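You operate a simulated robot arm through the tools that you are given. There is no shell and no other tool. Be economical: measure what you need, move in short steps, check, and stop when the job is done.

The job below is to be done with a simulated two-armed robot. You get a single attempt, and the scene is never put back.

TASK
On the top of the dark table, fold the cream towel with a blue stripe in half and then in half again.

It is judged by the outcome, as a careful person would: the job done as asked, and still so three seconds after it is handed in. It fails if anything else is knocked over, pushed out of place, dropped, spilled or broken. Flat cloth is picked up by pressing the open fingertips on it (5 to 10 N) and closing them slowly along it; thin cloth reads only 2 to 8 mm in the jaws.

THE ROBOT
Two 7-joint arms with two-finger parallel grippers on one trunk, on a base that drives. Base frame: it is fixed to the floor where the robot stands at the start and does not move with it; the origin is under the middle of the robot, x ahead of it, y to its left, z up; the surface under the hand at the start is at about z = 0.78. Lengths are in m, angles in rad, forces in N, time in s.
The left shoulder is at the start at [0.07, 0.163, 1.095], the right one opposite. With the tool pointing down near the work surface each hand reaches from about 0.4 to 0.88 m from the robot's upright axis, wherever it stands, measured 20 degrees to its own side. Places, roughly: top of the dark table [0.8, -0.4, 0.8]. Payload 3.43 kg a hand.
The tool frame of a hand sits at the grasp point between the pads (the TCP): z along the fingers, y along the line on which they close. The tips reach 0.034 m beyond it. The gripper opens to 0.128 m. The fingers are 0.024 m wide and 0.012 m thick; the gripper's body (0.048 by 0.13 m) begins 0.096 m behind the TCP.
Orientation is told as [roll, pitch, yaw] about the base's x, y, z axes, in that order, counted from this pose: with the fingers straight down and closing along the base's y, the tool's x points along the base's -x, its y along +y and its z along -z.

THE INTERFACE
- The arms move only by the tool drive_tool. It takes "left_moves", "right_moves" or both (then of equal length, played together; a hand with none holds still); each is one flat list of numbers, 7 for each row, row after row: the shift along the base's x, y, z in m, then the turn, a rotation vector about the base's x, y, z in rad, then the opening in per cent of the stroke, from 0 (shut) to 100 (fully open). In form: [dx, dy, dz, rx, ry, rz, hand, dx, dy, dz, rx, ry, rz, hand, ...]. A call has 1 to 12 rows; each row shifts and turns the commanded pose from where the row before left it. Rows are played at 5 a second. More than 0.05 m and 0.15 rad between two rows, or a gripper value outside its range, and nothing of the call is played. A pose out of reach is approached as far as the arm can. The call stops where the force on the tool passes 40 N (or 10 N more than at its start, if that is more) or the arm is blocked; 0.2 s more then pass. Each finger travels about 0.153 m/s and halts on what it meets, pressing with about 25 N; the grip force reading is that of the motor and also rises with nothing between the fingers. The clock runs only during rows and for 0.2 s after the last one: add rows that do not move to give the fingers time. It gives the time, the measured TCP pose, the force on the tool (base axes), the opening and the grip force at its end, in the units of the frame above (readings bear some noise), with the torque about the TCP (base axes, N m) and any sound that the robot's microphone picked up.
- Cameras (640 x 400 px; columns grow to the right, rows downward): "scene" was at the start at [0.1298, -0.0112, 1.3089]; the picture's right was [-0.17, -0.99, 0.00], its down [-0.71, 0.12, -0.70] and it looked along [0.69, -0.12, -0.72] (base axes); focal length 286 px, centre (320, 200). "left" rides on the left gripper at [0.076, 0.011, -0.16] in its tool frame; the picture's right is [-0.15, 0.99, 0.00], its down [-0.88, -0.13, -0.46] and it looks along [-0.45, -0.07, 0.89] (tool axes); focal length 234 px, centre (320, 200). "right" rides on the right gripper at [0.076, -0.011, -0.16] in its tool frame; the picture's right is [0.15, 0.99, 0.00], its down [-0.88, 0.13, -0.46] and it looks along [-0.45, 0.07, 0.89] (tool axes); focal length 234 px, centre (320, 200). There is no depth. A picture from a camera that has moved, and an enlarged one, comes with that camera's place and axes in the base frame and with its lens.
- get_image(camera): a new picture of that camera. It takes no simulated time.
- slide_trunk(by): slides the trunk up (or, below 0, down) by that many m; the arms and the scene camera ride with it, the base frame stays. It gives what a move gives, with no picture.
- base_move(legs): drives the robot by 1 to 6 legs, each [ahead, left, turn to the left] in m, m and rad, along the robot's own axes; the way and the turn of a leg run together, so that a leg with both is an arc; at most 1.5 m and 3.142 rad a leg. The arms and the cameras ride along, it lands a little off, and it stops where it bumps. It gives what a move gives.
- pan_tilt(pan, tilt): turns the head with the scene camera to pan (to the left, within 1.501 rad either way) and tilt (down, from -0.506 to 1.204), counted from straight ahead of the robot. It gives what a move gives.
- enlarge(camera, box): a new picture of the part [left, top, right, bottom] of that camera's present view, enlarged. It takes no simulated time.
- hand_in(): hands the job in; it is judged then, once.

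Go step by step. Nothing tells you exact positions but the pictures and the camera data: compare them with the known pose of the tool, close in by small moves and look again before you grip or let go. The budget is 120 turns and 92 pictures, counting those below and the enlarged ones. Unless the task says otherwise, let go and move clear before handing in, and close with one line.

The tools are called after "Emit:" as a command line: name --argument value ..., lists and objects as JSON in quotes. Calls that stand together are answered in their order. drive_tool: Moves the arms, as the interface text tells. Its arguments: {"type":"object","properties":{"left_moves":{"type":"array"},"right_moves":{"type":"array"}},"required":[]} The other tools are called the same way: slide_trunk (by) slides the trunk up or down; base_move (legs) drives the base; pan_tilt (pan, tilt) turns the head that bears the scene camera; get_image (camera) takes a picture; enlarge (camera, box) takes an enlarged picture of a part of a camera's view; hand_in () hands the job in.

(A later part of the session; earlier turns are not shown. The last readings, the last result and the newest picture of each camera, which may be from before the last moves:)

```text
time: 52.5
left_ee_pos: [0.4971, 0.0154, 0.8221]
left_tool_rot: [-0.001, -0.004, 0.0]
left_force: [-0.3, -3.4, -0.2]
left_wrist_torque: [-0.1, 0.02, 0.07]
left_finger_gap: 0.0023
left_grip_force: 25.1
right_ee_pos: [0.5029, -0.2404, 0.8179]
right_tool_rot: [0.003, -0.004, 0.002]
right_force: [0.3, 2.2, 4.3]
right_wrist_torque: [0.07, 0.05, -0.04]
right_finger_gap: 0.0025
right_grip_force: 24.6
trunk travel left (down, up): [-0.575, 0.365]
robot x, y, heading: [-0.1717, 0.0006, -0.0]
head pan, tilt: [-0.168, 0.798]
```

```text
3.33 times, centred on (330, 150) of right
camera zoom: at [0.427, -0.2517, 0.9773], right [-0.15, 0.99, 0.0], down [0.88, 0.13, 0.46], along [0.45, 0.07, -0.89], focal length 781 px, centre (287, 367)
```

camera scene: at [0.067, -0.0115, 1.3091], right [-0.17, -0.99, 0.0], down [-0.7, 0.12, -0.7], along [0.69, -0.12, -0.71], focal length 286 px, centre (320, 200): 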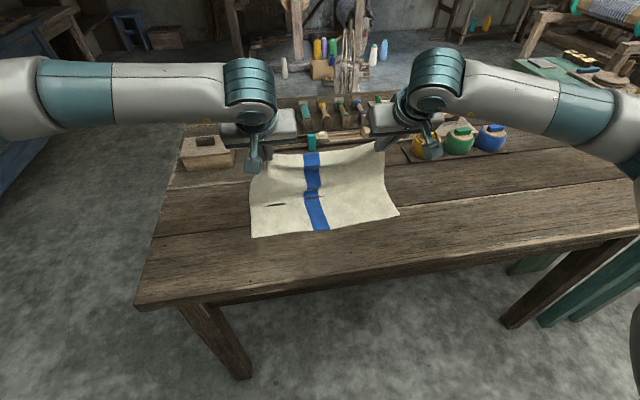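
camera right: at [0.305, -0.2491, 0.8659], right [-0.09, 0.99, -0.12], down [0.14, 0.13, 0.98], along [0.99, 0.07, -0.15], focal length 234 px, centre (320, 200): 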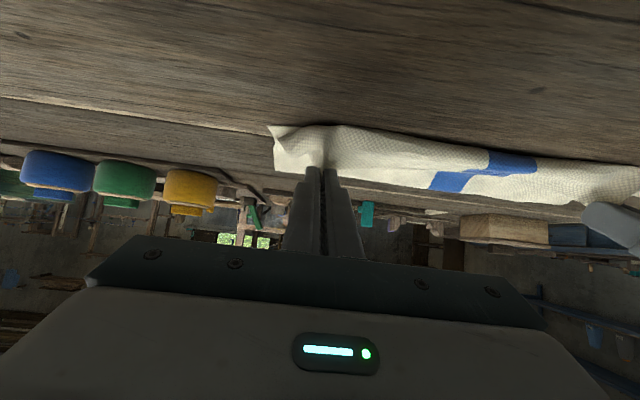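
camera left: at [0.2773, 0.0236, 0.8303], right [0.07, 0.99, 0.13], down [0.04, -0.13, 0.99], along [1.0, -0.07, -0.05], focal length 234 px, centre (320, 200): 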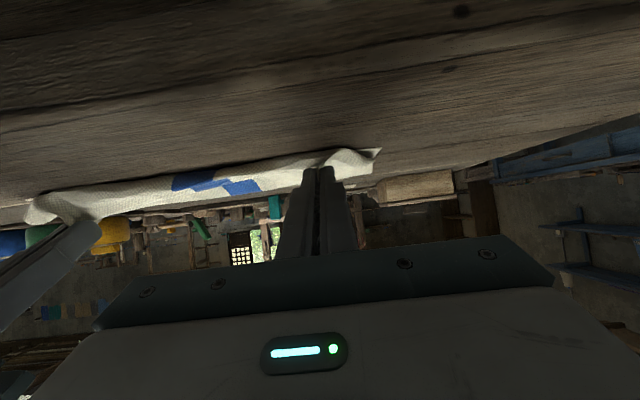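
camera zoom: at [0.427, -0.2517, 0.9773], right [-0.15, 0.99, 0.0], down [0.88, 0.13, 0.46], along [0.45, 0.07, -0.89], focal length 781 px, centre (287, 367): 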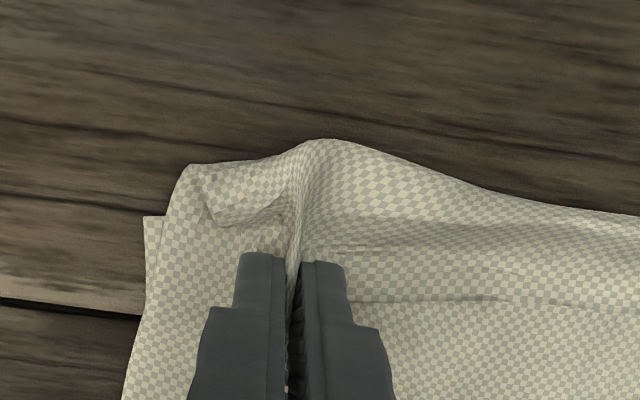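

Both hands hold the edge again, and the near lower edge is at x≈0.487 on both sides. I'm lifting, driving forward, and laying the lower half out flat before folding back.

Emit:
drive_tool --left_moves '[0.004, -0.002, 0.02, 0, 0, 0, 0, 0.008, -0.001, 0.02, 0, 0, 0, 0, 0.012, 0, 0.018, 0, 0, 0, 0, 0.014, 0, 0.015, 0, 0, 0, 0, 0.015, 0, 0.013, 0, 0, 0, 0]' --right_moves '[0.004, 0.002, 0.02, 0, 0, 0, 0, 0.008, 0.001, 0.02, 0, 0, 0, 0, 0.012, 0, 0.02, 0, 0, 0, 0, 0.012, 0, 0.016, 0, 0, 0, 0, 0.012, 0, 0.014, 0, 0, 0, 0]'

Emit:
base_move --legs '[[0.07, 0, 0]]'

Emit:
drive_tool --left_moves '[0.022, 0, -0.01, 0, 0, 0, 0, 0.022, 0, -0.013, 0, 0, 0, 0, 0.02, 0, -0.016, 0, 0, 0, 0, 0.015, 0, -0.018, 0, 0, 0, 0, 0, 0, 0, 0, 0, 0, 0]' --right_moves '[0.022, 0, -0.01, 0, 0, 0, 0, 0.022, 0, -0.013, 0, 0, 0, 0, 0.02, 0, -0.016, 0, 0, 0, 0, 0.015, 0, -0.018, 0, 0, 0, 0, 0, 0, 0, 0, 0, 0, 0]'

Emit:
enlarge --camera "scene" --box '[200, 90, 440, 240]'

```text
time: 53.7
left_ee_pos: [0.5486, 0.0129, 0.9053]
left_tool_rot: [0.001, -0.001, -0.001]
left_force: [0.0, 0.3, -0.4]
left_wrist_torque: [-0.02, 0.04, -0.03]
left_finger_gap: 0.0022
left_grip_force: 25.4
right_ee_pos: [0.5497, -0.2369, 0.9076]
right_tool_rot: [-0.001, -0.002, 0.001]
right_force: [-0.6, 0.5, -0.8]
right_wrist_torque: [-0.01, 0.01, -0.01]
right_finger_gap: 0.0027
right_grip_force: 24.7
trunk travel left (down, up): [-0.575, 0.365]
robot x, y, heading: [-0.1695, -0.001, -0.003]
head pan, tilt: [-0.168, 0.798]
```

```text
time: 54.7
left_ee_pos: [0.6193, 0.0126, 0.9064]
left_tool_rot: [0.0, -0.001, -0.001]
left_force: [0.2, -0.3, -0.1]
left_wrist_torque: [-0.05, 0.03, 0.0]
left_finger_gap: 0.0024
left_grip_force: 25.2
right_ee_pos: [0.6213, -0.2361, 0.9073]
right_tool_rot: [-0.001, -0.001, -0.001]
right_force: [0.9, -0.1, -0.1]
right_wrist_torque: [0.01, 0.07, -0.02]
right_finger_gap: 0.0027
right_grip_force: 25.0
trunk travel left (down, up): [-0.575, 0.365]
robot x, y, heading: [-0.0975, -0.0022, 0.001]
head pan, tilt: [-0.168, 0.798]
```

```text
time: 55.9
left_ee_pos: [0.6984, 0.0122, 0.8499]
left_tool_rot: [0.0, -0.004, 0.001]
left_force: [0.1, 0.1, 0.0]
left_wrist_torque: [0.01, 0.0, 0.02]
left_finger_gap: 0.0023
left_grip_force: 25.3
right_ee_pos: [0.6997, -0.2356, 0.8503]
right_tool_rot: [0.0, -0.002, -0.001]
right_force: [-0.4, 0.9, 0.5]
right_wrist_torque: [-0.02, 0.03, -0.01]
right_finger_gap: 0.0025
right_grip_force: 25.1
trunk travel left (down, up): [-0.575, 0.365]
robot x, y, heading: [-0.1005, -0.0042, 0.002]
head pan, tilt: [-0.168, 0.798]
```

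```text
2.67 times, centred on (320, 165) of scene
camera zoom: at [0.0297, -0.0106, 1.309], right [-0.17, -0.99, 0.0], down [-0.71, 0.12, -0.7], along [0.69, -0.12, -0.72], focal length 763 px, centre (320, 293)
```

zoom: 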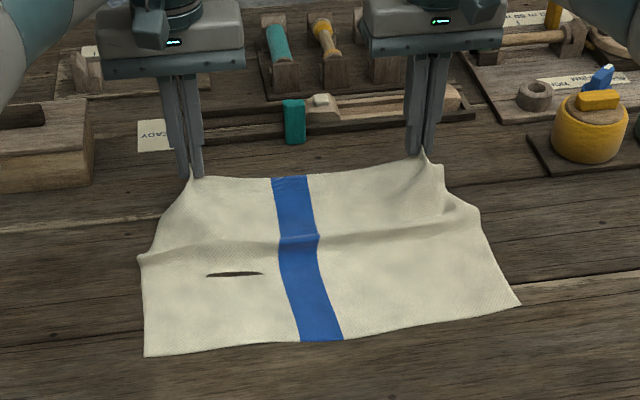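

The lower half is laid out with a natural crease at x≈0.62, which is the half line. I'm lifting back over the arc and reversing the base.

Emit:
drive_tool --left_moves '[-0.0065, 0, 0.027, 0, 0, 0, 0, -0.02, 0, 0.025, 0, -0.08, 0, 0, -0.025, 0, 0.018, 0, -0.08, 0, 0, -0.025, 0, 0.003, 0, -0.08, 0, 0]' --right_moves '[-0.0065, 0, 0.027, 0, 0, 0, 0, -0.02, 0, 0.025, 0, -0.08, 0, 0, -0.025, 0, 0.018, 0, -0.08, 0, 0, -0.025, 0, 0.003, 0, -0.08, 0, 0]'

Emit:
base_move --legs '[[-0.065, 0, 0]]'

Emit:
enlarge --camera "scene" --box '[200, 70, 440, 220]'

```text
time: 56.9
left_ee_pos: [0.6206, 0.0117, 0.9241]
left_tool_rot: [-0.002, -0.245, 0.002]
left_force: [0.9, -0.8, -0.7]
left_wrist_torque: [-0.01, -0.02, 0.0]
left_finger_gap: 0.0024
left_grip_force: 25.4
right_ee_pos: [0.6224, -0.2353, 0.9254]
right_tool_rot: [0.0, -0.243, 0.0]
right_force: [-0.2, 1.0, 0.1]
right_wrist_torque: [0.03, 0.0, -0.01]
right_finger_gap: 0.0025
right_grip_force: 25.3
trunk travel left (down, up): [-0.575, 0.365]
robot x, y, heading: [-0.0973, -0.0015, -0.001]
head pan, tilt: [-0.168, 0.798]
```

```text
time: 57.9
left_ee_pos: [0.5563, 0.0137, 0.9248]
left_tool_rot: [0.002, -0.244, 0.002]
left_force: [-1.2, -0.7, 0.1]
left_wrist_torque: [-0.01, 0.0, -0.02]
left_finger_gap: 0.0023
left_grip_force: 25.5
right_ee_pos: [0.5595, -0.2343, 0.9259]
right_tool_rot: [0.002, -0.243, -0.001]
right_force: [-0.4, 0.5, 0.5]
right_wrist_torque: [-0.04, -0.02, 0.01]
right_finger_gap: 0.0023
right_grip_force: 25.3
trunk travel left (down, up): [-0.575, 0.365]
robot x, y, heading: [-0.1597, -0.0018, -0.002]
head pan, tilt: [-0.168, 0.798]
```

```text
2.67 times, centred on (320, 145) of scene
camera zoom: at [-0.035, -0.0111, 1.309], right [-0.17, -0.99, 0.0], down [-0.7, 0.12, -0.7], along [0.69, -0.12, -0.71], focal length 763 px, centre (320, 347)
```

zoom: 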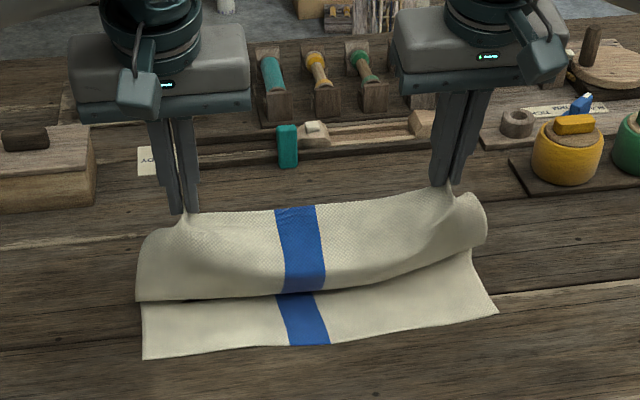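

A belly of slack hangs below the edge, so I'm moving back and down on a slightly larger radius to pull it out as the edge lands.

Emit:
drive_tool --left_moves '[-0.02, 0, -0.0105, 0, -0.103, 0, 0, -0.02, 0, -0.0105, 0, -0.103, 0, 0, -0.0145, 0, -0.0137, 0, -0.075, 0, 0, -0.0145, 0, -0.0137, 0, -0.075, 0, 0, -0.0095, 0, -0.014, 0, -0.075, 0, 0, -0.0095, 0, -0.014, 0, -0.075, 0, 0, -0.0035, 0, -0.0125, 0, -0.05, 0, 0, -0.0035, 0, -0.0125, 0, -0.05, 0, 0]' --right_moves '[-0.02, 0, -0.0105, 0, -0.103, 0, 0, -0.02, 0, -0.0105, 0, -0.103, 0, 0, -0.0145, 0, -0.0137, 0, -0.075, 0, 0, -0.0145, 0, -0.0137, 0, -0.075, 0, 0, -0.0095, 0, -0.014, 0, -0.075, 0, 0, -0.0095, 0, -0.014, 0, -0.075, 0, 0, -0.0035, 0, -0.013, 0, -0.05, 0, 0, -0.0035, 0, -0.013, 0, -0.05, 0, 0]'

Emit:
enlarge --camera "scene" --box '[200, 80, 440, 230]'

Emit:
get_image --camera "right"

```text
time: 59.7
left_ee_pos: [0.4604, 0.0124, 0.8225]
left_tool_rot: [-0.002, -0.849, 0.002]
left_force: [0.1, -0.5, -0.2]
left_wrist_torque: [0.03, 0.01, 0.02]
left_finger_gap: 0.0023
left_grip_force: 25.6
right_ee_pos: [0.4666, -0.2351, 0.8217]
right_tool_rot: [0.001, -0.851, -0.001]
right_force: [-0.3, 0.0, 1.6]
right_wrist_torque: [0.0, 0.02, 0.0]
right_finger_gap: 0.0026
right_grip_force: 25.0
trunk travel left (down, up): [-0.575, 0.365]
robot x, y, heading: [-0.1632, -0.0004, 0.005]
head pan, tilt: [-0.168, 0.798]
```

```text
2.67 times, centred on (320, 155) of scene
camera zoom: at [-0.034, -0.0114, 1.3091], right [-0.17, -0.99, 0.0], down [-0.71, 0.12, -0.7], along [0.69, -0.12, -0.72], focal length 763 px, centre (320, 320)
```

zoom: 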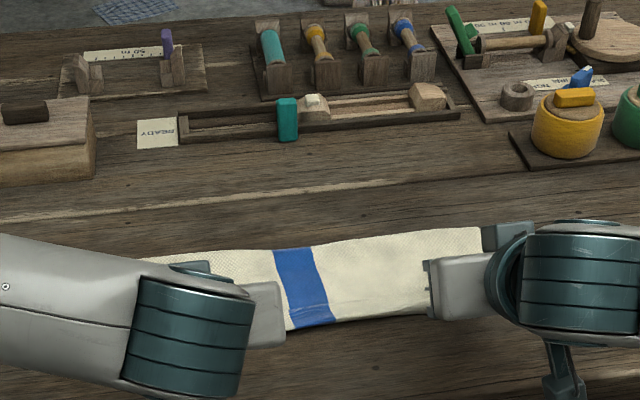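

```text
30 pictures are left
camera right: at [0.2956, -0.2468, 0.8704], right [-0.1, 0.99, -0.11], down [0.24, 0.13, 0.96], along [0.97, 0.07, -0.25], focal length 234 px, centre (320, 200)
```

right: 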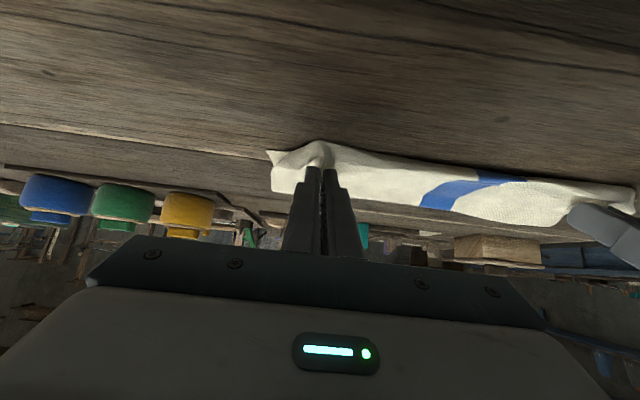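

The edges coincide, but a loop of slack still sits at the front and the fold line reads x≈0.585. While still gripping I'll push the upper layer low and forward so the fold rolls outward, then look.

Emit:
drive_tool --left_moves '[0.01, 0, 0.003, 0, 0, 0, 0, 0.012, 0, 0, 0, 0, 0, 0, 0.012, 0, 0, 0, 0, 0, 0, 0.01, 0, 0, 0, 0, 0, 0]' --right_moves '[0.01, 0, 0.003, 0, 0, 0, 0, 0.012, 0, 0, 0, 0, 0, 0, 0.012, 0, 0, 0, 0, 0, 0, 0.01, 0, 0, 0, 0, 0, 0]'

Emit:
enlarge --camera "scene" --box '[200, 80, 440, 230]'

```text
time: 60.7
left_ee_pos: [0.5069, 0.0133, 0.8256]
left_tool_rot: [0.001, -0.848, 0.002]
left_force: [0.3, -1.0, 0.2]
left_wrist_torque: [0.0, -0.01, -0.02]
left_finger_gap: 0.0024
left_grip_force: 24.9
right_ee_pos: [0.5072, -0.2362, 0.8248]
right_tool_rot: [-0.001, -0.848, 0.001]
right_force: [-1.0, 0.3, 0.1]
right_wrist_torque: [-0.04, 0.0, -0.01]
right_finger_gap: 0.0027
right_grip_force: 24.7
trunk travel left (down, up): [-0.575, 0.365]
robot x, y, heading: [-0.1583, 0.002, -0.003]
head pan, tilt: [-0.168, 0.798]
```

```text
2.67 times, centred on (320, 155) of scene
camera zoom: at [-0.0337, -0.0111, 1.3089], right [-0.17, -0.99, 0.0], down [-0.71, 0.12, -0.7], along [0.69, -0.12, -0.72], focal length 763 px, centre (320, 320)
```

zoom: 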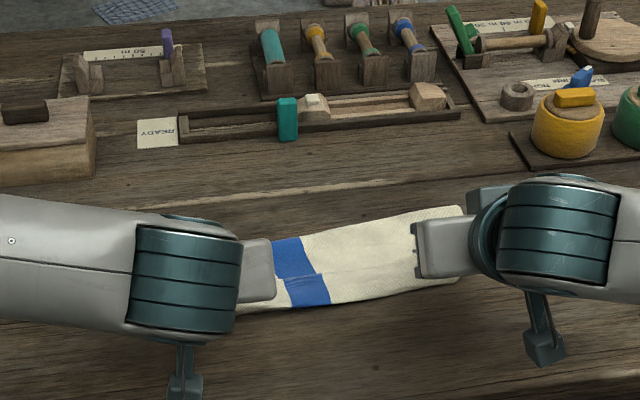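

Emit:
drive_tool --left_moves '[-0.01, 0, 0.002, 0, 0, 0, 0, -0.012, 0, 0, 0, 0, 0, 0, -0.012, 0, -0.002, 0, 0, 0, 0, -0.012, 0, 0, 0, 0, 0, 0]' --right_moves '[-0.01, 0, 0.002, 0, 0, 0, 0, -0.012, 0, 0, 0, 0, 0, 0, -0.012, 0, -0.002, 0, 0, 0, 0, -0.012, 0, 0, 0, 0, 0, 0]'

Emit:
enlarge --camera "scene" --box '[200, 80, 440, 230]'

Emit:
get_image --camera "right"

```text
time: 61.7
left_ee_pos: [0.4596, 0.0144, 0.8248]
left_tool_rot: [-0.001, -0.848, 0.002]
left_force: [-0.3, 0.0, -0.5]
left_wrist_torque: [0.02, 0.01, -0.02]
left_finger_gap: 0.0022
left_grip_force: 24.6
right_ee_pos: [0.4626, -0.2362, 0.8227]
right_tool_rot: [0.001, -0.848, 0.001]
right_force: [0.3, 1.0, 0.3]
right_wrist_torque: [-0.02, 0.02, 0.02]
right_finger_gap: 0.0025
right_grip_force: 25.4
trunk travel left (down, up): [-0.575, 0.365]
robot x, y, heading: [-0.1631, 0.0003, -0.002]
head pan, tilt: [-0.168, 0.798]
```

```text
2.67 times, centred on (320, 155) of scene
camera zoom: at [-0.0342, -0.0112, 1.309], right [-0.17, -0.99, 0.0], down [-0.71, 0.12, -0.7], along [0.69, -0.12, -0.72], focal length 763 px, centre (320, 320)
```

zoom: 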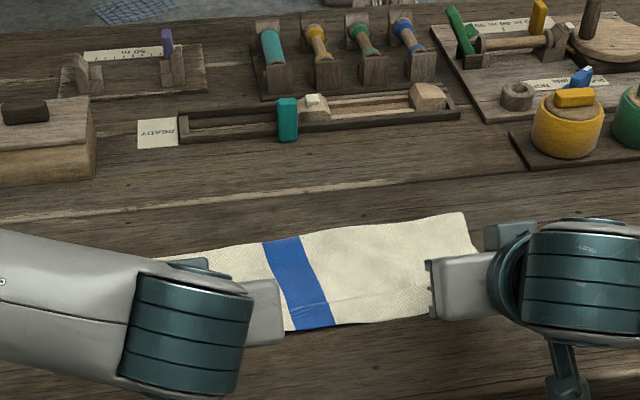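

```text
27 pictures are left
camera right: at [0.2928, -0.2473, 0.8731], right [-0.1, 0.99, -0.11], down [0.24, 0.13, 0.96], along [0.97, 0.07, -0.25], focal length 234 px, centre (320, 200)
```

right: 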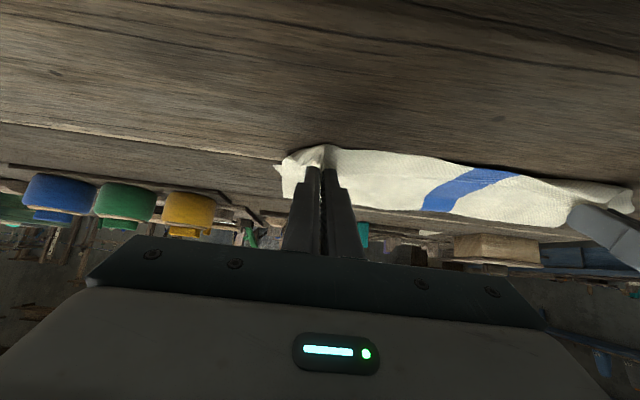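

The lower layer slid along, so the mismatch persists; the cause is that the hands don't rotate the edge enough. I'll release, then regrip the flap with the fingers leaning back toward the robot so I get far more rotation over the fold.

Emit:
drive_tool --left_moves '[0, 0, -0.003, 0, 0, 0, 6, 0, 0, 0, 0, 0, 0, 14, 0, 0, 0, 0, 0, 0, 14, -0.014, 0, 0.012, 0, 0, 0, 14, -0.016, 0, 0.014, 0, 0, 0, 14, -0.01, 0, 0.03, 0, 0.14, 0, 14, 0, 0, 0.035, 0, 0.14, 0, 14, 0.01, 0, 0.03, 0, 0.14, 0, 14, 0.02, 0, 0.01, 0, 0.14, 0, 14, 0.02, 0, 0, 0, 0.14, 0, 30, 0.02, 0, 0, 0, 0.14, 0, 30]' --right_moves '[0, 0, -0.003, 0, 0, 0, 6, 0, 0, 0, 0, 0, 0, 14, 0, 0, 0, 0, 0, 0, 14, -0.014, 0, 0.012, 0, 0, 0, 14, -0.016, 0, 0.014, 0, 0, 0, 14, -0.01, 0, 0.03, 0, 0.14, 0, 14, 0, 0, 0.035, 0, 0.14, 0, 14, 0.01, 0, 0.03, 0, 0.14, 0, 14, 0.02, 0, 0.01, 0, 0.14, 0, 14, 0.02, 0, 0, 0, 0.14, 0, 30, 0.02, 0, 0, 0, 0.14, 0, 30]'

Emit:
get_image --camera "left"

Emit:
get_image --camera "right"

```text
time: 64.1
left_ee_pos: [0.4915, 0.0115, 0.9524]
left_tool_rot: [0.0, -0.006, 0.001]
left_force: [0.1, -0.5, -0.4]
left_wrist_torque: [0.0, 0.03, 0.04]
left_finger_gap: 0.0382
left_grip_force: 0.2
right_ee_pos: [0.4941, -0.2349, 0.9502]
right_tool_rot: [0.004, -0.006, 0.002]
right_force: [0.7, 0.4, 0.5]
right_wrist_torque: [-0.02, 0.06, 0.03]
right_finger_gap: 0.0384
right_grip_force: 0.0
trunk travel left (down, up): [-0.575, 0.365]
robot x, y, heading: [-0.1648, -0.0025, 0.002]
head pan, tilt: [-0.168, 0.798]
```

```text
26 pictures are left
camera left: at [0.4161, 0.023, 1.1111], right [0.15, 0.99, 0.0], down [0.88, -0.13, 0.46], along [0.45, -0.07, -0.89], focal length 234 px, centre (320, 200)
```

left: 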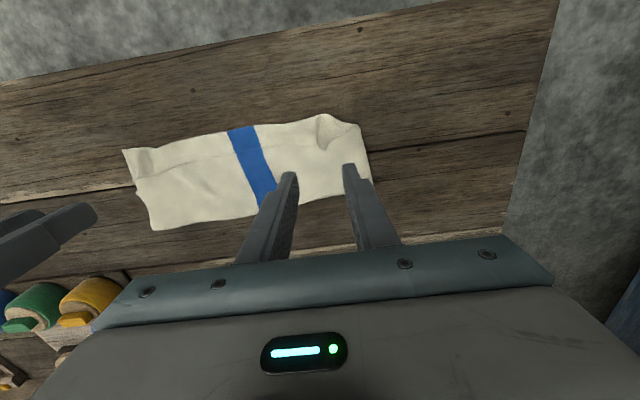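

```text
25 pictures are left
camera right: at [0.4175, -0.2471, 1.1104], right [-0.15, 0.99, 0.0], down [0.88, 0.13, 0.46], along [0.46, 0.07, -0.89], focal length 234 px, centre (320, 200)
```

right: 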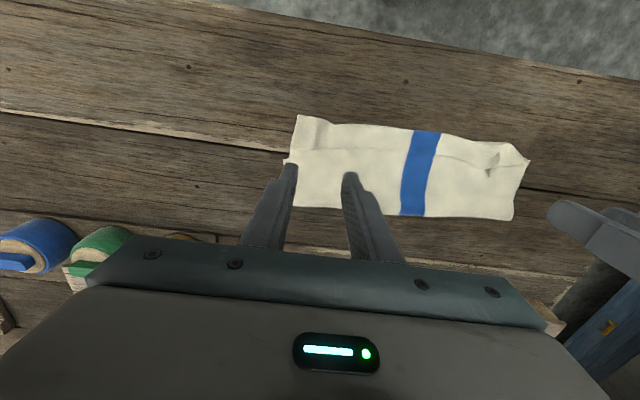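

Emit:
enlarge --camera "right" --box '[270, 90, 540, 240]'

```text
2.37 times, centred on (405, 165) of right
camera zoom: at [0.4175, -0.2471, 1.1104], right [-0.15, 0.99, 0.0], down [0.88, 0.13, 0.46], along [0.46, 0.07, -0.89], focal length 555 px, centre (118, 283)
```

zoom: 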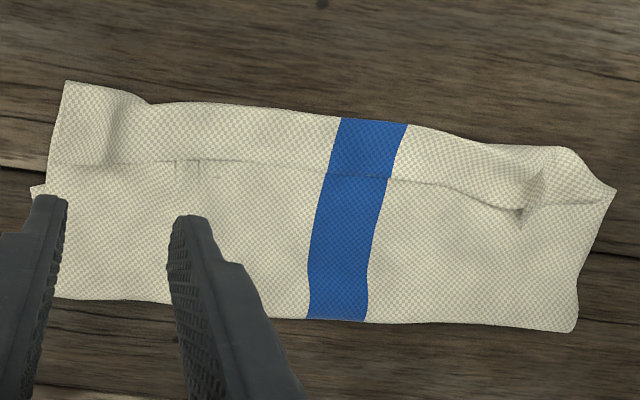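

The flap (about 4 cm) is still turned back, with its edge at x≈0.50. I'm approaching its pinched spots with the hands tilted backward by 0.6 rad.

Emit:
drive_tool --left_moves '[0.004, -0.001, -0.02, 0, 0.12, 0, 30, 0.004, -0.001, -0.022, 0, 0.12, 0, 30, 0.004, -0.001, -0.022, 0, 0.12, 0, 30, 0.004, -0.001, -0.022, 0, 0.12, 0, 30, 0.0035, 0, -0.022, 0, 0.12, 0, 30]' --right_moves '[0.005, -0.001, -0.02, 0, 0.12, 0, 30, 0.005, -0.001, -0.022, 0, 0.12, 0, 30, 0.005, -0.001, -0.022, 0, 0.12, 0, 30, 0.005, 0, -0.022, 0, 0.12, 0, 30, 0.004, 0, -0.022, 0, 0.12, 0, 30]'

Emit:
drive_tool --left_moves '[0, 0, -0.012, 0, 0, 0, 30, 0, 0, -0.006, 0, 0, 0, 30, 0, 0, 0, 0, 0, 0, 30]' --right_moves '[0, 0, -0.012, 0, 0, 0, 30, 0, 0, -0.006, 0, 0, 0, 30, 0, 0, 0, 0, 0, 0, 30]'

Emit:
enlarge --camera "scene" --box '[240, 130, 400, 230]'

```text
time: 65.3
left_ee_pos: [0.5083, 0.0103, 0.8552]
left_tool_rot: [-0.003, 0.533, -0.002]
left_force: [0.8, 1.0, -0.1]
left_wrist_torque: [-0.05, 0.02, 0.06]
left_finger_gap: 0.0385
left_grip_force: 0.1
left hand out of reach, approached as far as the arm can: row 5
right_ee_pos: [0.5171, -0.2355, 0.8438]
right_tool_rot: [0.004, 0.591, 0.003]
right_force: [0.3, 0.0, -0.1]
right_wrist_torque: [-0.01, -0.02, 0.01]
right_finger_gap: 0.0385
right_grip_force: 0.1
trunk travel left (down, up): [-0.575, 0.365]
robot x, y, heading: [-0.162, 0.0023, -0.003]
head pan, tilt: [-0.168, 0.798]
```

```text
time: 66.1
left_ee_pos: [0.5083, 0.0106, 0.8374]
left_tool_rot: [0.001, 0.533, 0.002]
left_force: [-0.4, -0.7, 0.2]
left_wrist_torque: [-0.04, -0.01, -0.01]
left_finger_gap: 0.0385
left_grip_force: 0.0
right_ee_pos: [0.5163, -0.2372, 0.8261]
right_tool_rot: [0.001, 0.59, -0.001]
right_force: [0.6, 0.2, 0.0]
right_wrist_torque: [0.03, -0.02, 0.0]
right_finger_gap: 0.0384
right_grip_force: 0.0
trunk travel left (down, up): [-0.575, 0.365]
robot x, y, heading: [-0.1625, -0.0005, 0.0]
head pan, tilt: [-0.168, 0.798]
```

```text
4.00 times, centred on (320, 180) of scene
camera zoom: at [-0.0336, -0.0112, 1.3089], right [-0.17, -0.99, 0.0], down [-0.71, 0.12, -0.7], along [0.69, -0.12, -0.72], focal length 1145 px, centre (320, 280)
```

zoom: 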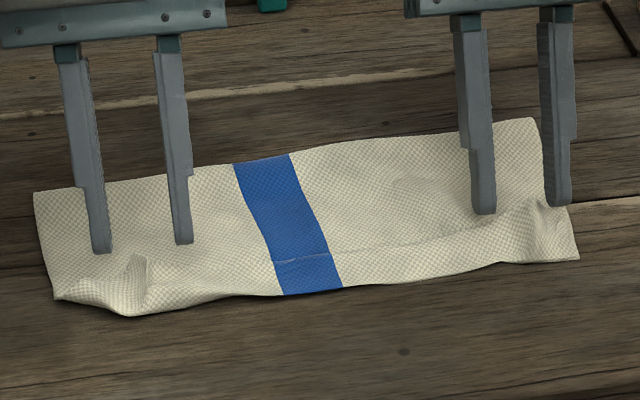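

The raised peaks sit slightly in front of the fingers, so I'm shifting about 8 mm toward me, lowering and closing.

Emit:
drive_tool --left_moves '[-0.009, 0.002, -0.008, 0, 0, 0, 30, 0, 0, -0.008, 0, 0, 0, 30, 0, 0, -0.002, 0, 0, 0, 30, 0, 0, 0, 0, 0, 0, 30]' --right_moves '[-0.009, -0.007, 0, 0, 0, 0, 30, 0, 0, -0.004, 0, 0, 0, 30, 0, 0, -0.003, 0, 0, 0, 30, 0, 0, 0, 0, 0, 0, 30]'

Emit:
enlarge --camera "scene" --box '[240, 130, 400, 230]'

```text
time: 67.1
left_ee_pos: [0.4999, 0.011, 0.8201]
left_tool_rot: [0.001, 0.534, 0.002]
left_force: [0.5, -0.4, 0.6]
left_wrist_torque: [-0.02, 0.0, 0.0]
left_finger_gap: 0.0385
left_grip_force: 0.0
right_ee_pos: [0.5081, -0.2445, 0.8193]
right_tool_rot: [0.002, 0.592, 0.001]
right_force: [0.0, -0.1, 0.4]
right_wrist_torque: [-0.01, -0.01, 0.0]
right_finger_gap: 0.0383
right_grip_force: 0.1
trunk travel left (down, up): [-0.575, 0.365]
robot x, y, heading: [-0.1642, -0.0016, 0.0]
head pan, tilt: [-0.168, 0.798]
```

```text
4.00 times, centred on (320, 180) of scene
camera zoom: at [-0.0337, -0.0111, 1.3089], right [-0.17, -0.99, 0.0], down [-0.71, 0.12, -0.7], along [0.69, -0.12, -0.72], focal length 1145 px, centre (320, 280)
```

zoom: 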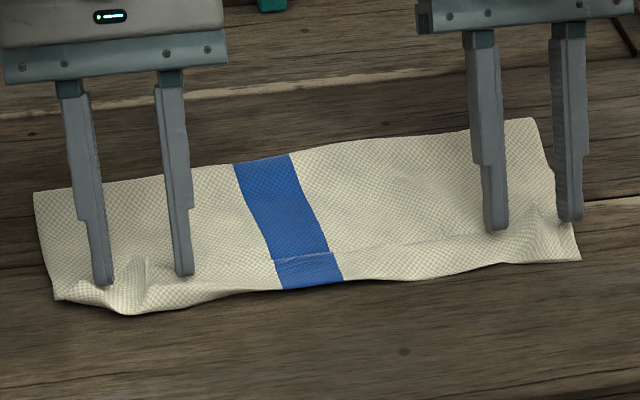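

The ridges are between the fingers on both hands; lowering a touch more and closing.

Emit:
drive_tool --left_moves '[0, 0, -0.001, 0, 0, 0, 27, 0, 0, 0, 0, 0, 0, 24, 0, 0, 0, 0, 0, 0, 21, 0, 0, 0, 0, 0, 0, 18, 0, 0, 0, 0, 0, 0, 15, 0, 0, 0, 0, 0, 0, 12, 0, 0, 0, 0, 0, 0, 9, 0, 0, 0, 0, 0, 0, 6, 0, 0, 0, 0, 0, 0, 3, 0, 0, 0, 0, 0, 0, 0, 0, 0, 0, 0, 0, 0, 0]' --right_moves '[0, 0, -0.001, 0, 0, 0, 27, 0, 0, 0, 0, 0, 0, 24, 0, 0, 0, 0, 0, 0, 21, 0, 0, 0, 0, 0, 0, 18, 0, 0, 0, 0, 0, 0, 15, 0, 0, 0, 0, 0, 0, 12, 0, 0, 0, 0, 0, 0, 9, 0, 0, 0, 0, 0, 0, 6, 0, 0, 0, 0, 0, 0, 3, 0, 0, 0, 0, 0, 0, 0, 0, 0, 0, 0, 0, 0, 0]'

```text
time: 69.5
left_ee_pos: [0.4994, 0.0103, 0.8191]
left_tool_rot: [0.001, 0.53, 0.0]
left_force: [0.3, -13.3, 2.8]
left_wrist_torque: [-0.45, 0.0, 0.03]
left_finger_gap: 0.0044
left_grip_force: 25.0
right_ee_pos: [0.5072, -0.245, 0.8185]
right_tool_rot: [0.003, 0.593, 0.001]
right_force: [1.3, 11.1, 1.3]
right_wrist_torque: [0.46, -0.02, -0.19]
right_finger_gap: 0.0026
right_grip_force: 25.2
trunk travel left (down, up): [-0.575, 0.365]
robot x, y, heading: [-0.1663, -0.0029, 0.003]
head pan, tilt: [-0.168, 0.798]
```

Both gripped, with 12 N between them. I'm relieving that tension and lifting a little to check only the free edge is held.

Emit:
drive_tool --left_moves '[0, -0.003, 0.01, 0, -0.04, 0, 0, 0.004, -0.003, 0.02, 0, -0.05, 0, 0, 0.008, -0.001, 0.02, 0, -0.05, 0, 0, 0.012, 0, 0.018, 0, -0.05, 0, 0, 0.014, 0, 0.015, 0, -0.05, 0, 0]' --right_moves '[0, 0.003, 0.01, 0, -0.05, 0, 0, 0.004, 0.003, 0.02, 0, -0.06, 0, 0, 0.008, 0.001, 0.02, 0, -0.06, 0, 0, 0.012, 0, 0.018, 0, -0.06, 0, 0, 0.014, 0, 0.015, 0, -0.06, 0, 0]'

Emit:
enlarge --camera "scene" --box '[200, 80, 440, 230]'

```text
time: 70.7
left_ee_pos: [0.5374, 0.0051, 0.9018]
left_tool_rot: [0.004, 0.291, 0.001]
left_force: [-0.1, -2.8, -0.3]
left_wrist_torque: [-0.1, -0.01, -0.03]
left_finger_gap: 0.0024
left_grip_force: 25.1
right_ee_pos: [0.5445, -0.239, 0.9028]
right_tool_rot: [0.003, 0.3, 0.0]
right_force: [0.6, 3.2, -0.3]
right_wrist_torque: [0.11, 0.03, -0.02]
right_finger_gap: 0.0022
right_grip_force: 24.9
trunk travel left (down, up): [-0.575, 0.365]
robot x, y, heading: [-0.1657, -0.0011, 0.001]
head pan, tilt: [-0.168, 0.798]
```

```text
2.67 times, centred on (320, 155) of scene
camera zoom: at [-0.0343, -0.011, 1.3089], right [-0.17, -0.99, 0.0], down [-0.71, 0.12, -0.7], along [0.69, -0.12, -0.72], focal length 763 px, centre (320, 320)
```

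zoom: 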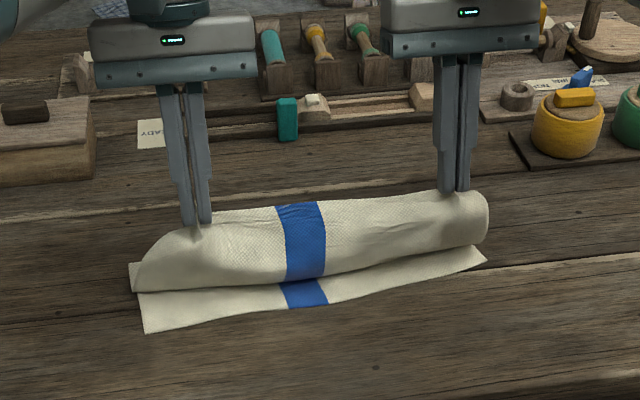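

Only the upper edge is held. The lower near edge is slightly skewed (left x 0.484, right x 0.526), so I'll offset the right hand accordingly, drive forward, lay the lower half out and straighten.

Emit:
base_move --legs '[[0.07, 0, 0]]'

Emit:
drive_tool --left_moves '[0.0225, 0, -0.008, 0, -0.07, 0, 0, 0.0225, 0, -0.012, 0, -0.07, 0, 0, 0.0225, 0, -0.015, 0, -0.07, 0, 0, 0.0225, 0, -0.017, 0, -0.07, 0, 0, 0, 0, 0, 0, 0, 0, 0]' --right_moves '[0.031, 0, -0.008, 0, -0.07, 0, 0, 0.031, 0, -0.012, 0, -0.07, 0, 0, 0.031, 0, -0.015, 0, -0.07, 0, 0, 0.031, 0, -0.017, 0, -0.07, 0, 0, 0, 0, 0, 0, 0, 0, 0]'

Emit:
enlarge --camera "scene" --box '[200, 80, 440, 230]'

```text
time: 71.8
left_ee_pos: [0.6084, 0.0055, 0.9007]
left_tool_rot: [0.001, 0.295, -0.001]
left_force: [-0.8, -2.8, -0.2]
left_wrist_torque: [-0.09, 0.05, 0.0]
left_finger_gap: 0.0027
left_grip_force: 25.4
right_ee_pos: [0.6145, -0.2377, 0.9015]
right_tool_rot: [0.001, 0.301, 0.0]
right_force: [0.6, 1.5, -0.3]
right_wrist_torque: [0.1, 0.03, -0.03]
right_finger_gap: 0.0023
right_grip_force: 24.6
trunk travel left (down, up): [-0.575, 0.365]
robot x, y, heading: [-0.0938, -0.0009, -0.002]
head pan, tilt: [-0.168, 0.798]
```

```text
time: 73.0
left_ee_pos: [0.6969, 0.0029, 0.8504]
left_tool_rot: [0.001, 0.012, 0.0]
left_force: [1.3, -2.5, 0.5]
left_wrist_torque: [-0.08, -0.03, -0.04]
left_finger_gap: 0.0024
left_grip_force: 25.5
right_ee_pos: [0.739, -0.2383, 0.851]
right_tool_rot: [0.003, 0.022, 0.001]
right_force: [-0.6, 3.4, -0.3]
right_wrist_torque: [0.11, -0.01, 0.03]
right_finger_gap: 0.0022
right_grip_force: 24.6
trunk travel left (down, up): [-0.575, 0.365]
robot x, y, heading: [-0.0928, 0.0003, -0.001]
head pan, tilt: [-0.168, 0.798]
```

```text
2.67 times, centred on (320, 155) of scene
camera zoom: at [0.0354, -0.0122, 1.309], right [-0.17, -0.99, 0.0], down [-0.71, 0.12, -0.7], along [0.69, -0.12, -0.72], focal length 763 px, centre (320, 320)
```

zoom: 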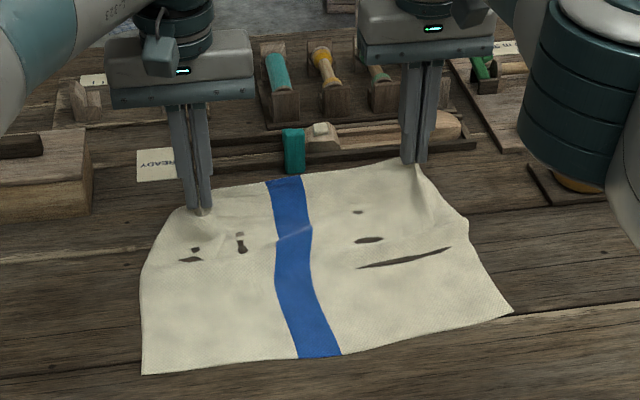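

The towel is nearly straight again (near edge 0.50 left, 0.52 right). I'm running the fold arc with the extra rotation now available.

Emit:
drive_tool --left_moves '[0, 0, 0.027, 0, 0, 0, 0, -0.012, 0, 0.025, 0, -0.08, 0, 0, -0.024, 0, 0.018, 0, -0.08, 0, 0, -0.024, 0, 0.003, 0, -0.09, 0, 0]' --right_moves '[-0.003, 0, 0.027, 0, 0, 0, 0, -0.02, 0, 0.025, 0, -0.09, 0, 0, -0.03, 0, 0.018, 0, -0.09, 0, 0, -0.03, 0, 0.003, 0, -0.09, 0, 0]'

Emit:
base_move --legs '[[-0.07, 0, 0]]'

Emit:
drive_tool --left_moves '[-0.0205, 0, -0.0105, 0, -0.103, 0, 0, -0.0205, 0, -0.0105, 0, -0.103, 0, 0, -0.012, 0, -0.0137, 0, -0.075, 0, 0, -0.012, 0, -0.0137, 0, -0.075, 0, 0, -0.008, 0, -0.014, 0, -0.075, 0, 0, -0.008, 0, -0.014, 0, -0.075, 0, 0, -0.0035, 0, -0.0125, 0, -0.05, 0, 0, -0.0035, 0, -0.0125, 0, -0.05, 0, 0]' --right_moves '[-0.0205, 0, -0.0105, 0, -0.103, 0, 0, -0.0205, 0, -0.0105, 0, -0.103, 0, 0, -0.012, 0, -0.0137, 0, -0.075, 0, 0, -0.012, 0, -0.0137, 0, -0.075, 0, 0, -0.008, 0, -0.014, 0, -0.075, 0, 0, -0.008, 0, -0.014, 0, -0.075, 0, 0, -0.0035, 0, -0.0125, 0, -0.05, 0, 0, -0.0035, 0, -0.0125, 0, -0.05, 0, 0]'

Emit:
enlarge --camera "scene" --box '[200, 80, 440, 230]'

Emit:
get_image --camera "right"

```text
time: 74.0
left_ee_pos: [0.6386, 0.0037, 0.9246]
left_tool_rot: [0.002, -0.242, 0.002]
left_force: [0.5, -3.9, 0.1]
left_wrist_torque: [-0.08, -0.02, -0.05]
left_finger_gap: 0.0028
left_grip_force: 25.1
right_ee_pos: [0.6554, -0.2405, 0.9241]
right_tool_rot: [0.0, -0.251, -0.002]
right_force: [-0.9, 3.7, 1.0]
right_wrist_torque: [0.12, -0.04, 0.09]
right_finger_gap: 0.0024
right_grip_force: 24.9
trunk travel left (down, up): [-0.575, 0.365]
robot x, y, heading: [-0.092, 0.0017, 0.003]
head pan, tilt: [-0.168, 0.798]
```

```text
time: 75.0
left_ee_pos: [0.5702, 0.0041, 0.9235]
left_tool_rot: [0.0, -0.239, 0.002]
left_force: [0.3, -3.7, 0.2]
left_wrist_torque: [-0.04, -0.04, -0.09]
left_finger_gap: 0.0029
left_grip_force: 24.5
right_ee_pos: [0.5884, -0.2374, 0.9233]
right_tool_rot: [0.001, -0.249, 0.002]
right_force: [-1.0, 3.2, 0.7]
right_wrist_torque: [0.07, -0.03, 0.03]
right_finger_gap: 0.0024
right_grip_force: 24.8
trunk travel left (down, up): [-0.575, 0.365]
robot x, y, heading: [-0.1583, 0.001, 0.001]
head pan, tilt: [-0.168, 0.798]
```

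```text
time: 76.8
left_ee_pos: [0.4823, 0.0042, 0.8218]
left_tool_rot: [-0.004, -0.843, 0.002]
left_force: [0.2, -4.0, -0.2]
left_wrist_torque: [0.0, 0.01, -0.11]
left_finger_gap: 0.0028
left_grip_force: 24.6
right_ee_pos: [0.5025, -0.2393, 0.8226]
right_tool_rot: [0.002, -0.854, 0.002]
right_force: [-0.1, 4.1, 0.6]
right_wrist_torque: [0.05, 0.04, 0.14]
right_finger_gap: 0.0023
right_grip_force: 25.0
trunk travel left (down, up): [-0.575, 0.365]
robot x, y, heading: [-0.1619, 0.0008, -0.0]
head pan, tilt: [-0.168, 0.798]
```

```text
2.67 times, centred on (320, 155) of scene
camera zoom: at [-0.0318, -0.0115, 1.309], right [-0.17, -0.99, 0.0], down [-0.71, 0.12, -0.7], along [0.69, -0.12, -0.72], focal length 763 px, centre (320, 320)
```

zoom: 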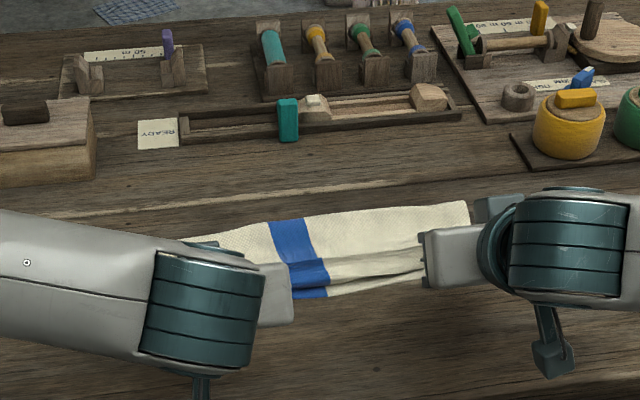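

```text
18 pictures are left
camera right: at [0.332, -0.2513, 0.8703], right [-0.1, 0.99, -0.11], down [0.23, 0.13, 0.96], along [0.97, 0.07, -0.24], focal length 234 px, centre (320, 200)
```

right: 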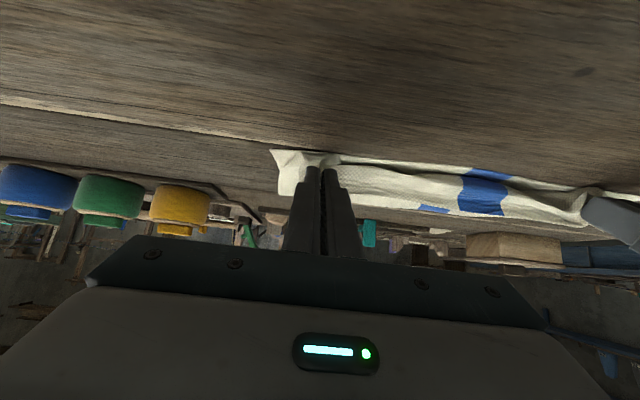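

Much better: the fold line is now at x≈0.63 with the lower edge at 0.50–0.51, so the halves match. I'm pulling the last slack toward me, setting down and releasing.

Emit:
drive_tool --left_moves '[-0.006, 0.002, 0, 0, 0, 0, 0, -0.006, 0.002, -0.002, 0, 0, 0, 0, 0, 0, -0.002, 0, 0, 0, 3, 0, 0, 0, 0, 0, 0, 7, 0, 0, 0, 0, 0, 0, 14, 0, 0, 0, 0, 0, 0, 14, -0.014, 0, 0.012, 0, 0, 0, 14, -0.016, 0, 0.014, 0, 0, 0, 14, -0.01, 0, 0.03, 0, 0.14, 0, 14, 0, 0, 0.035, 0, 0.14, 0, 14, 0, 0.02, 0.03, 0, 0.14, 0, 14, 0, 0.03, 0.02, 0, 0.14, 0, 14]' --right_moves '[-0.006, -0.002, 0, 0, 0, 0, 0, -0.006, -0.002, -0.002, 0, 0, 0, 0, 0, 0, -0.002, 0, 0, 0, 3, 0, 0, 0, 0, 0, 0, 7, 0, 0, 0, 0, 0, 0, 14, 0, 0, 0, 0, 0, 0, 14, -0.014, 0, 0.012, 0, 0, 0, 14, -0.016, 0, 0.014, 0, 0, 0, 14, -0.01, 0, 0.03, 0, 0.14, 0, 14, 0, 0, 0.035, 0, 0.14, 0, 14, 0, -0.02, 0.03, 0, 0.14, 0, 14, 0, -0.03, 0.02, 0, 0.14, 0, 14]'

Emit:
get_image --camera "right"

```text
time: 79.4
left_ee_pos: [0.431, 0.0581, 0.9615]
left_tool_rot: [-0.001, -0.282, 0.0]
left_force: [0.1, 0.1, 0.4]
left_wrist_torque: [-0.01, 0.0, 0.01]
left_finger_gap: 0.0178
left_grip_force: 0.1
right_ee_pos: [0.4517, -0.2908, 0.9573]
right_tool_rot: [0.003, -0.293, 0.004]
right_force: [0.2, -0.4, 0.1]
right_wrist_torque: [0.0, 0.01, 0.0]
right_finger_gap: 0.018
right_grip_force: 0.0
trunk travel left (down, up): [-0.575, 0.365]
robot x, y, heading: [-0.1608, 0.0007, 0.002]
head pan, tilt: [-0.168, 0.798]
```

```text
17 pictures are left
camera right: at [0.3324, -0.3035, 1.0885], right [-0.14, 0.99, -0.04], down [0.71, 0.13, 0.69], along [0.69, 0.07, -0.72], focal length 234 px, centre (320, 200)
```

right: 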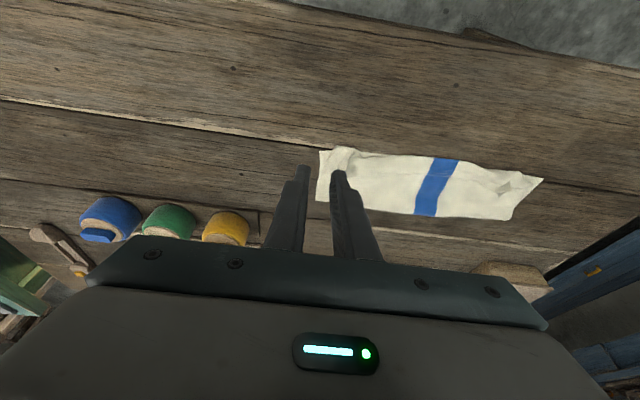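

The release went cleanly. I'm clearing the left hand out to the side and yawing the right hand by 90° for the second fold, then inspecting.

Emit:
drive_tool --left_moves '[0, 0.04, 0.02, 0, 0.05, 0, 14, 0, 0.045, 0.01, 0, 0.05, 0, 14, 0, 0.045, 0.01, 0, 0.05, 0, 14, 0, 0.045, 0.01, 0, 0.05, 0, 14, 0, 0.045, 0, 0, 0.05, 0, 14, 0, 0.045, 0, 0, 0.03, 0, 14, 0, 0, 0, 0, 0, 0, 14, 0, 0, 0, 0, 0, 0, 14, 0, 0, 0, 0, 0, 0, 14, 0, 0, 0, 0, 0, 0, 14, 0, 0, 0, 0, 0, 0, 14, 0, 0, 0, 0, 0, 0, 14]' --right_moves '[0, -0.02, 0.02, 0, 0.145, 0, 30, 0, -0.02, 0.02, 0, 0.145, 0, 30, 0, -0.02, 0.01, 0, 0, -0.145, 30, 0, -0.02, 0, 0, 0, -0.145, 30, 0, 0, 0, 0, 0, -0.145, 30, 0, 0, 0, 0, 0, -0.145, 30, 0, 0, 0, 0, 0, -0.145, 30, 0, 0, 0, 0, 0, -0.145, 30, 0, 0, 0, 0, 0, -0.145, 30, 0, 0, 0, 0, 0, -0.145, 30, 0, 0, 0, 0, 0, -0.145, 30, 0, 0, 0, 0, 0, -0.145, 30]'

Emit:
enlarge --camera "scene" --box '[200, 70, 440, 220]'

```text
time: 82.0
left_ee_pos: [0.4285, 0.324, 1.0098]
left_tool_rot: [0.0, -0.006, 0.001]
left_force: [-0.2, 0.6, 0.1]
left_wrist_torque: [-0.01, 0.0, 0.0]
left_finger_gap: 0.0177
left_grip_force: 0.1
right_ee_pos: [0.4483, -0.371, 1.0087]
right_tool_rot: [-0.001, -0.005, -1.452]
right_force: [-0.1, 0.3, 0.3]
right_wrist_torque: [-0.01, 0.0, 0.01]
right_finger_gap: 0.0386
right_grip_force: 0.1
trunk travel left (down, up): [-0.575, 0.365]
robot x, y, heading: [-0.1574, -0.0017, 0.001]
head pan, tilt: [-0.168, 0.798]
```

```text
2.67 times, centred on (320, 145) of scene
camera zoom: at [-0.0318, -0.011, 1.3089], right [-0.17, -0.99, 0.0], down [-0.71, 0.12, -0.7], along [0.69, -0.12, -0.72], focal length 763 px, centre (320, 347)
```

zoom: 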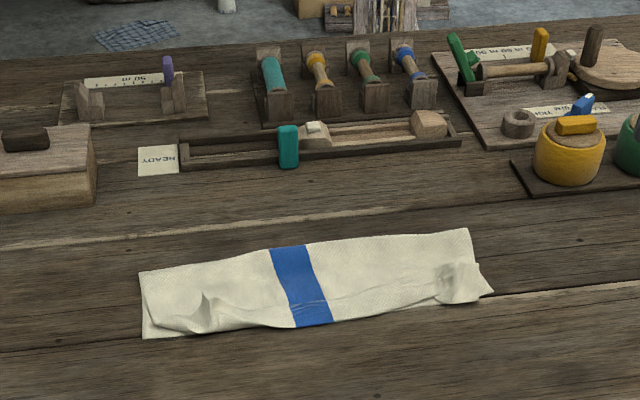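

The half fold measures x≈0.516–0.625, y≈-0.29 to 0.07. For the second fold I'll use the right hand on the left short edge at about [0.567, 0.07], swinging it over to the right, so I'm shifting the base left 10 cm first.

Emit:
base_move --legs '[[0, 0.1, 0]]'

Emit:
drive_tool --right_moves '[0.012, 0.034, -0.01, 0, 0, -0.06, 34, 0.012, 0.034, -0.01, 0, 0, -0.06, 34, 0.012, 0.034, -0.014, -0.06, 0, 0, 34, 0.012, 0.034, -0.014, -0.06, 0, 0, 34, 0.012, 0.034, -0.014, -0.06, 0, 0, 34, 0.012, 0.034, -0.014, -0.06, 0, 0, 34, 0.012, 0.034, -0.014, -0.06, 0, 0, 34, 0.012, 0.034, -0.014, -0.06, 0, 0, 34, 0.012, 0.034, -0.014, -0.07, 0, 0, 34, 0.011, 0.033, -0.014, -0.07, 0, 0, 34, 0, 0, 0, 0, 0, 0, 34]'

Emit:
enlarge --camera "scene" --box '[200, 70, 440, 220]'

```text
time: 83.1
left_ee_pos: [0.4317, 0.4224, 1.0094]
left_tool_rot: [0.001, -0.004, -0.001]
left_force: [-0.5, 0.2, -0.3]
left_wrist_torque: [0.0, 0.01, 0.0]
left_finger_gap: 0.018
left_grip_force: 0.0
right_ee_pos: [0.4484, -0.272, 1.0085]
right_tool_rot: [0.001, -0.004, -1.449]
right_force: [0.0, 0.4, 0.5]
right_wrist_torque: [-0.02, -0.05, 0.01]
right_finger_gap: 0.0384
right_grip_force: 0.1
trunk travel left (down, up): [-0.575, 0.365]
robot x, y, heading: [-0.1635, 0.0999, -0.003]
head pan, tilt: [-0.168, 0.798]
```

```text
time: 85.5
left_ee_pos: [0.4314, 0.4216, 1.0104]
left_tool_rot: [0.002, -0.005, -0.001]
left_force: [-0.3, -1.3, -0.5]
left_wrist_torque: [0.03, 0.02, 0.0]
left_finger_gap: 0.0181
left_grip_force: 0.1
right_ee_pos: [0.5676, 0.0653, 0.8793]
right_tool_rot: [0.002, -0.505, -1.569]
right_force: [-0.1, 0.7, -0.5]
right_wrist_torque: [0.02, -0.01, -0.01]
right_finger_gap: 0.0434
right_grip_force: 0.0
trunk travel left (down, up): [-0.575, 0.365]
robot x, y, heading: [-0.164, 0.0995, 0.001]
head pan, tilt: [-0.168, 0.798]
```

```text
2.67 times, centred on (320, 145) of scene
camera zoom: at [-0.0321, 0.087, 1.3089], right [-0.17, -0.99, 0.0], down [-0.71, 0.12, -0.7], along [0.69, -0.12, -0.72], focal length 763 px, centre (320, 347)
```

zoom: 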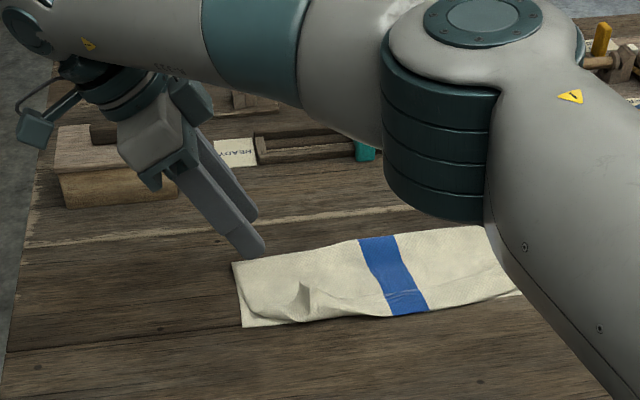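

The hand is in position above the left edge; descending to near contact.

Emit:
drive_tool --right_moves '[0, 0.002, -0.025, 0, 0, 0, 34, 0, 0, -0.025, 0, 0, 0, 34, 0, 0, -0.005, 0, 0, 0, 34, 0, 0, -0.003, 0, 0, 0, 34]'

Emit:
enlarge --camera "scene" --box '[260, 140, 360, 203]'

```text
time: 86.5
left_ee_pos: [0.4315, 0.4231, 1.0088]
left_tool_rot: [0.0, -0.004, 0.0]
left_force: [0.0, 0.3, 0.3]
left_wrist_torque: [0.01, 0.0, 0.01]
left_finger_gap: 0.0182
left_grip_force: 0.1
right_ee_pos: [0.5665, 0.068, 0.8194]
right_tool_rot: [-0.001, -0.505, -1.57]
right_force: [0.4, -0.7, 0.8]
right_wrist_torque: [0.0, 0.01, 0.03]
right_finger_gap: 0.0434
right_grip_force: 0.1
trunk travel left (down, up): [-0.575, 0.365]
robot x, y, heading: [-0.1611, 0.0975, -0.001]
head pan, tilt: [-0.168, 0.798]
```

```text
6.35 times, centred on (310, 172) of scene
camera zoom: at [-0.0318, 0.0886, 1.3089], right [-0.17, -0.99, 0.0], down [-0.71, 0.12, -0.7], along [0.69, -0.12, -0.72], focal length 1817 px, centre (384, 381)
```

zoom: 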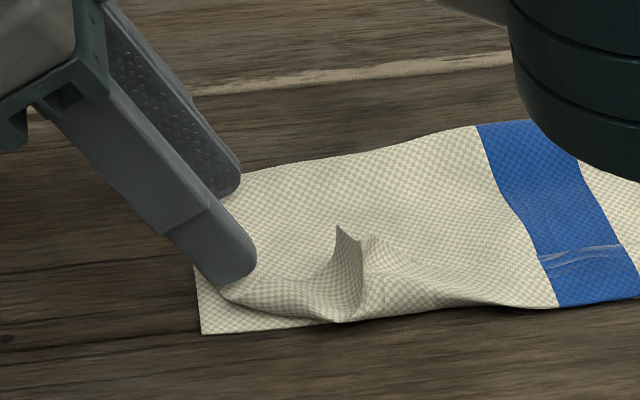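

Well placed, about 1 cm inside the edge. I'm pressing down gradually.

Emit:
drive_tool --right_moves '[0, 0, -0.0015, 0, 0, 0, 34, 0, 0, 0, 0, 0, 0, 34]'

```text
time: 87.1
left_ee_pos: [0.431, 0.4238, 1.0096]
left_tool_rot: [0.001, -0.003, 0.0]
left_force: [-0.1, -0.9, -0.4]
left_wrist_torque: [-0.03, -0.03, 0.01]
left_finger_gap: 0.018
left_grip_force: 0.1
right_ee_pos: [0.5682, 0.0681, 0.818]
right_tool_rot: [0.001, -0.507, -1.571]
right_force: [0.1, 0.6, 2.1]
right_wrist_torque: [-0.07, -0.02, 0.01]
right_finger_gap: 0.0435
right_grip_force: 0.0
trunk travel left (down, up): [-0.575, 0.365]
robot x, y, heading: [-0.159, 0.1025, -0.002]
head pan, tilt: [-0.168, 0.798]
```

Emit:
drive_tool --right_moves '[0, 0, -0.0015, 0, 0, 0, 34, 0, 0, 0, 0, 0, 0, 34]'

```text
time: 87.7
left_ee_pos: [0.4297, 0.4241, 1.0097]
left_tool_rot: [-0.001, -0.007, 0.001]
left_force: [1.1, 0.1, 0.2]
left_wrist_torque: [0.0, 0.0, -0.02]
left_finger_gap: 0.018
left_grip_force: 0.0
right_ee_pos: [0.5659, 0.0679, 0.8172]
right_tool_rot: [0.002, -0.505, -1.573]
right_force: [3.2, -0.8, 12.0]
right_wrist_torque: [-0.09, -0.06, 0.07]
right_finger_gap: 0.0434
right_grip_force: 0.0
trunk travel left (down, up): [-0.575, 0.365]
robot x, y, heading: [-0.1639, 0.0999, 0.004]
head pan, tilt: [-0.168, 0.798]
```

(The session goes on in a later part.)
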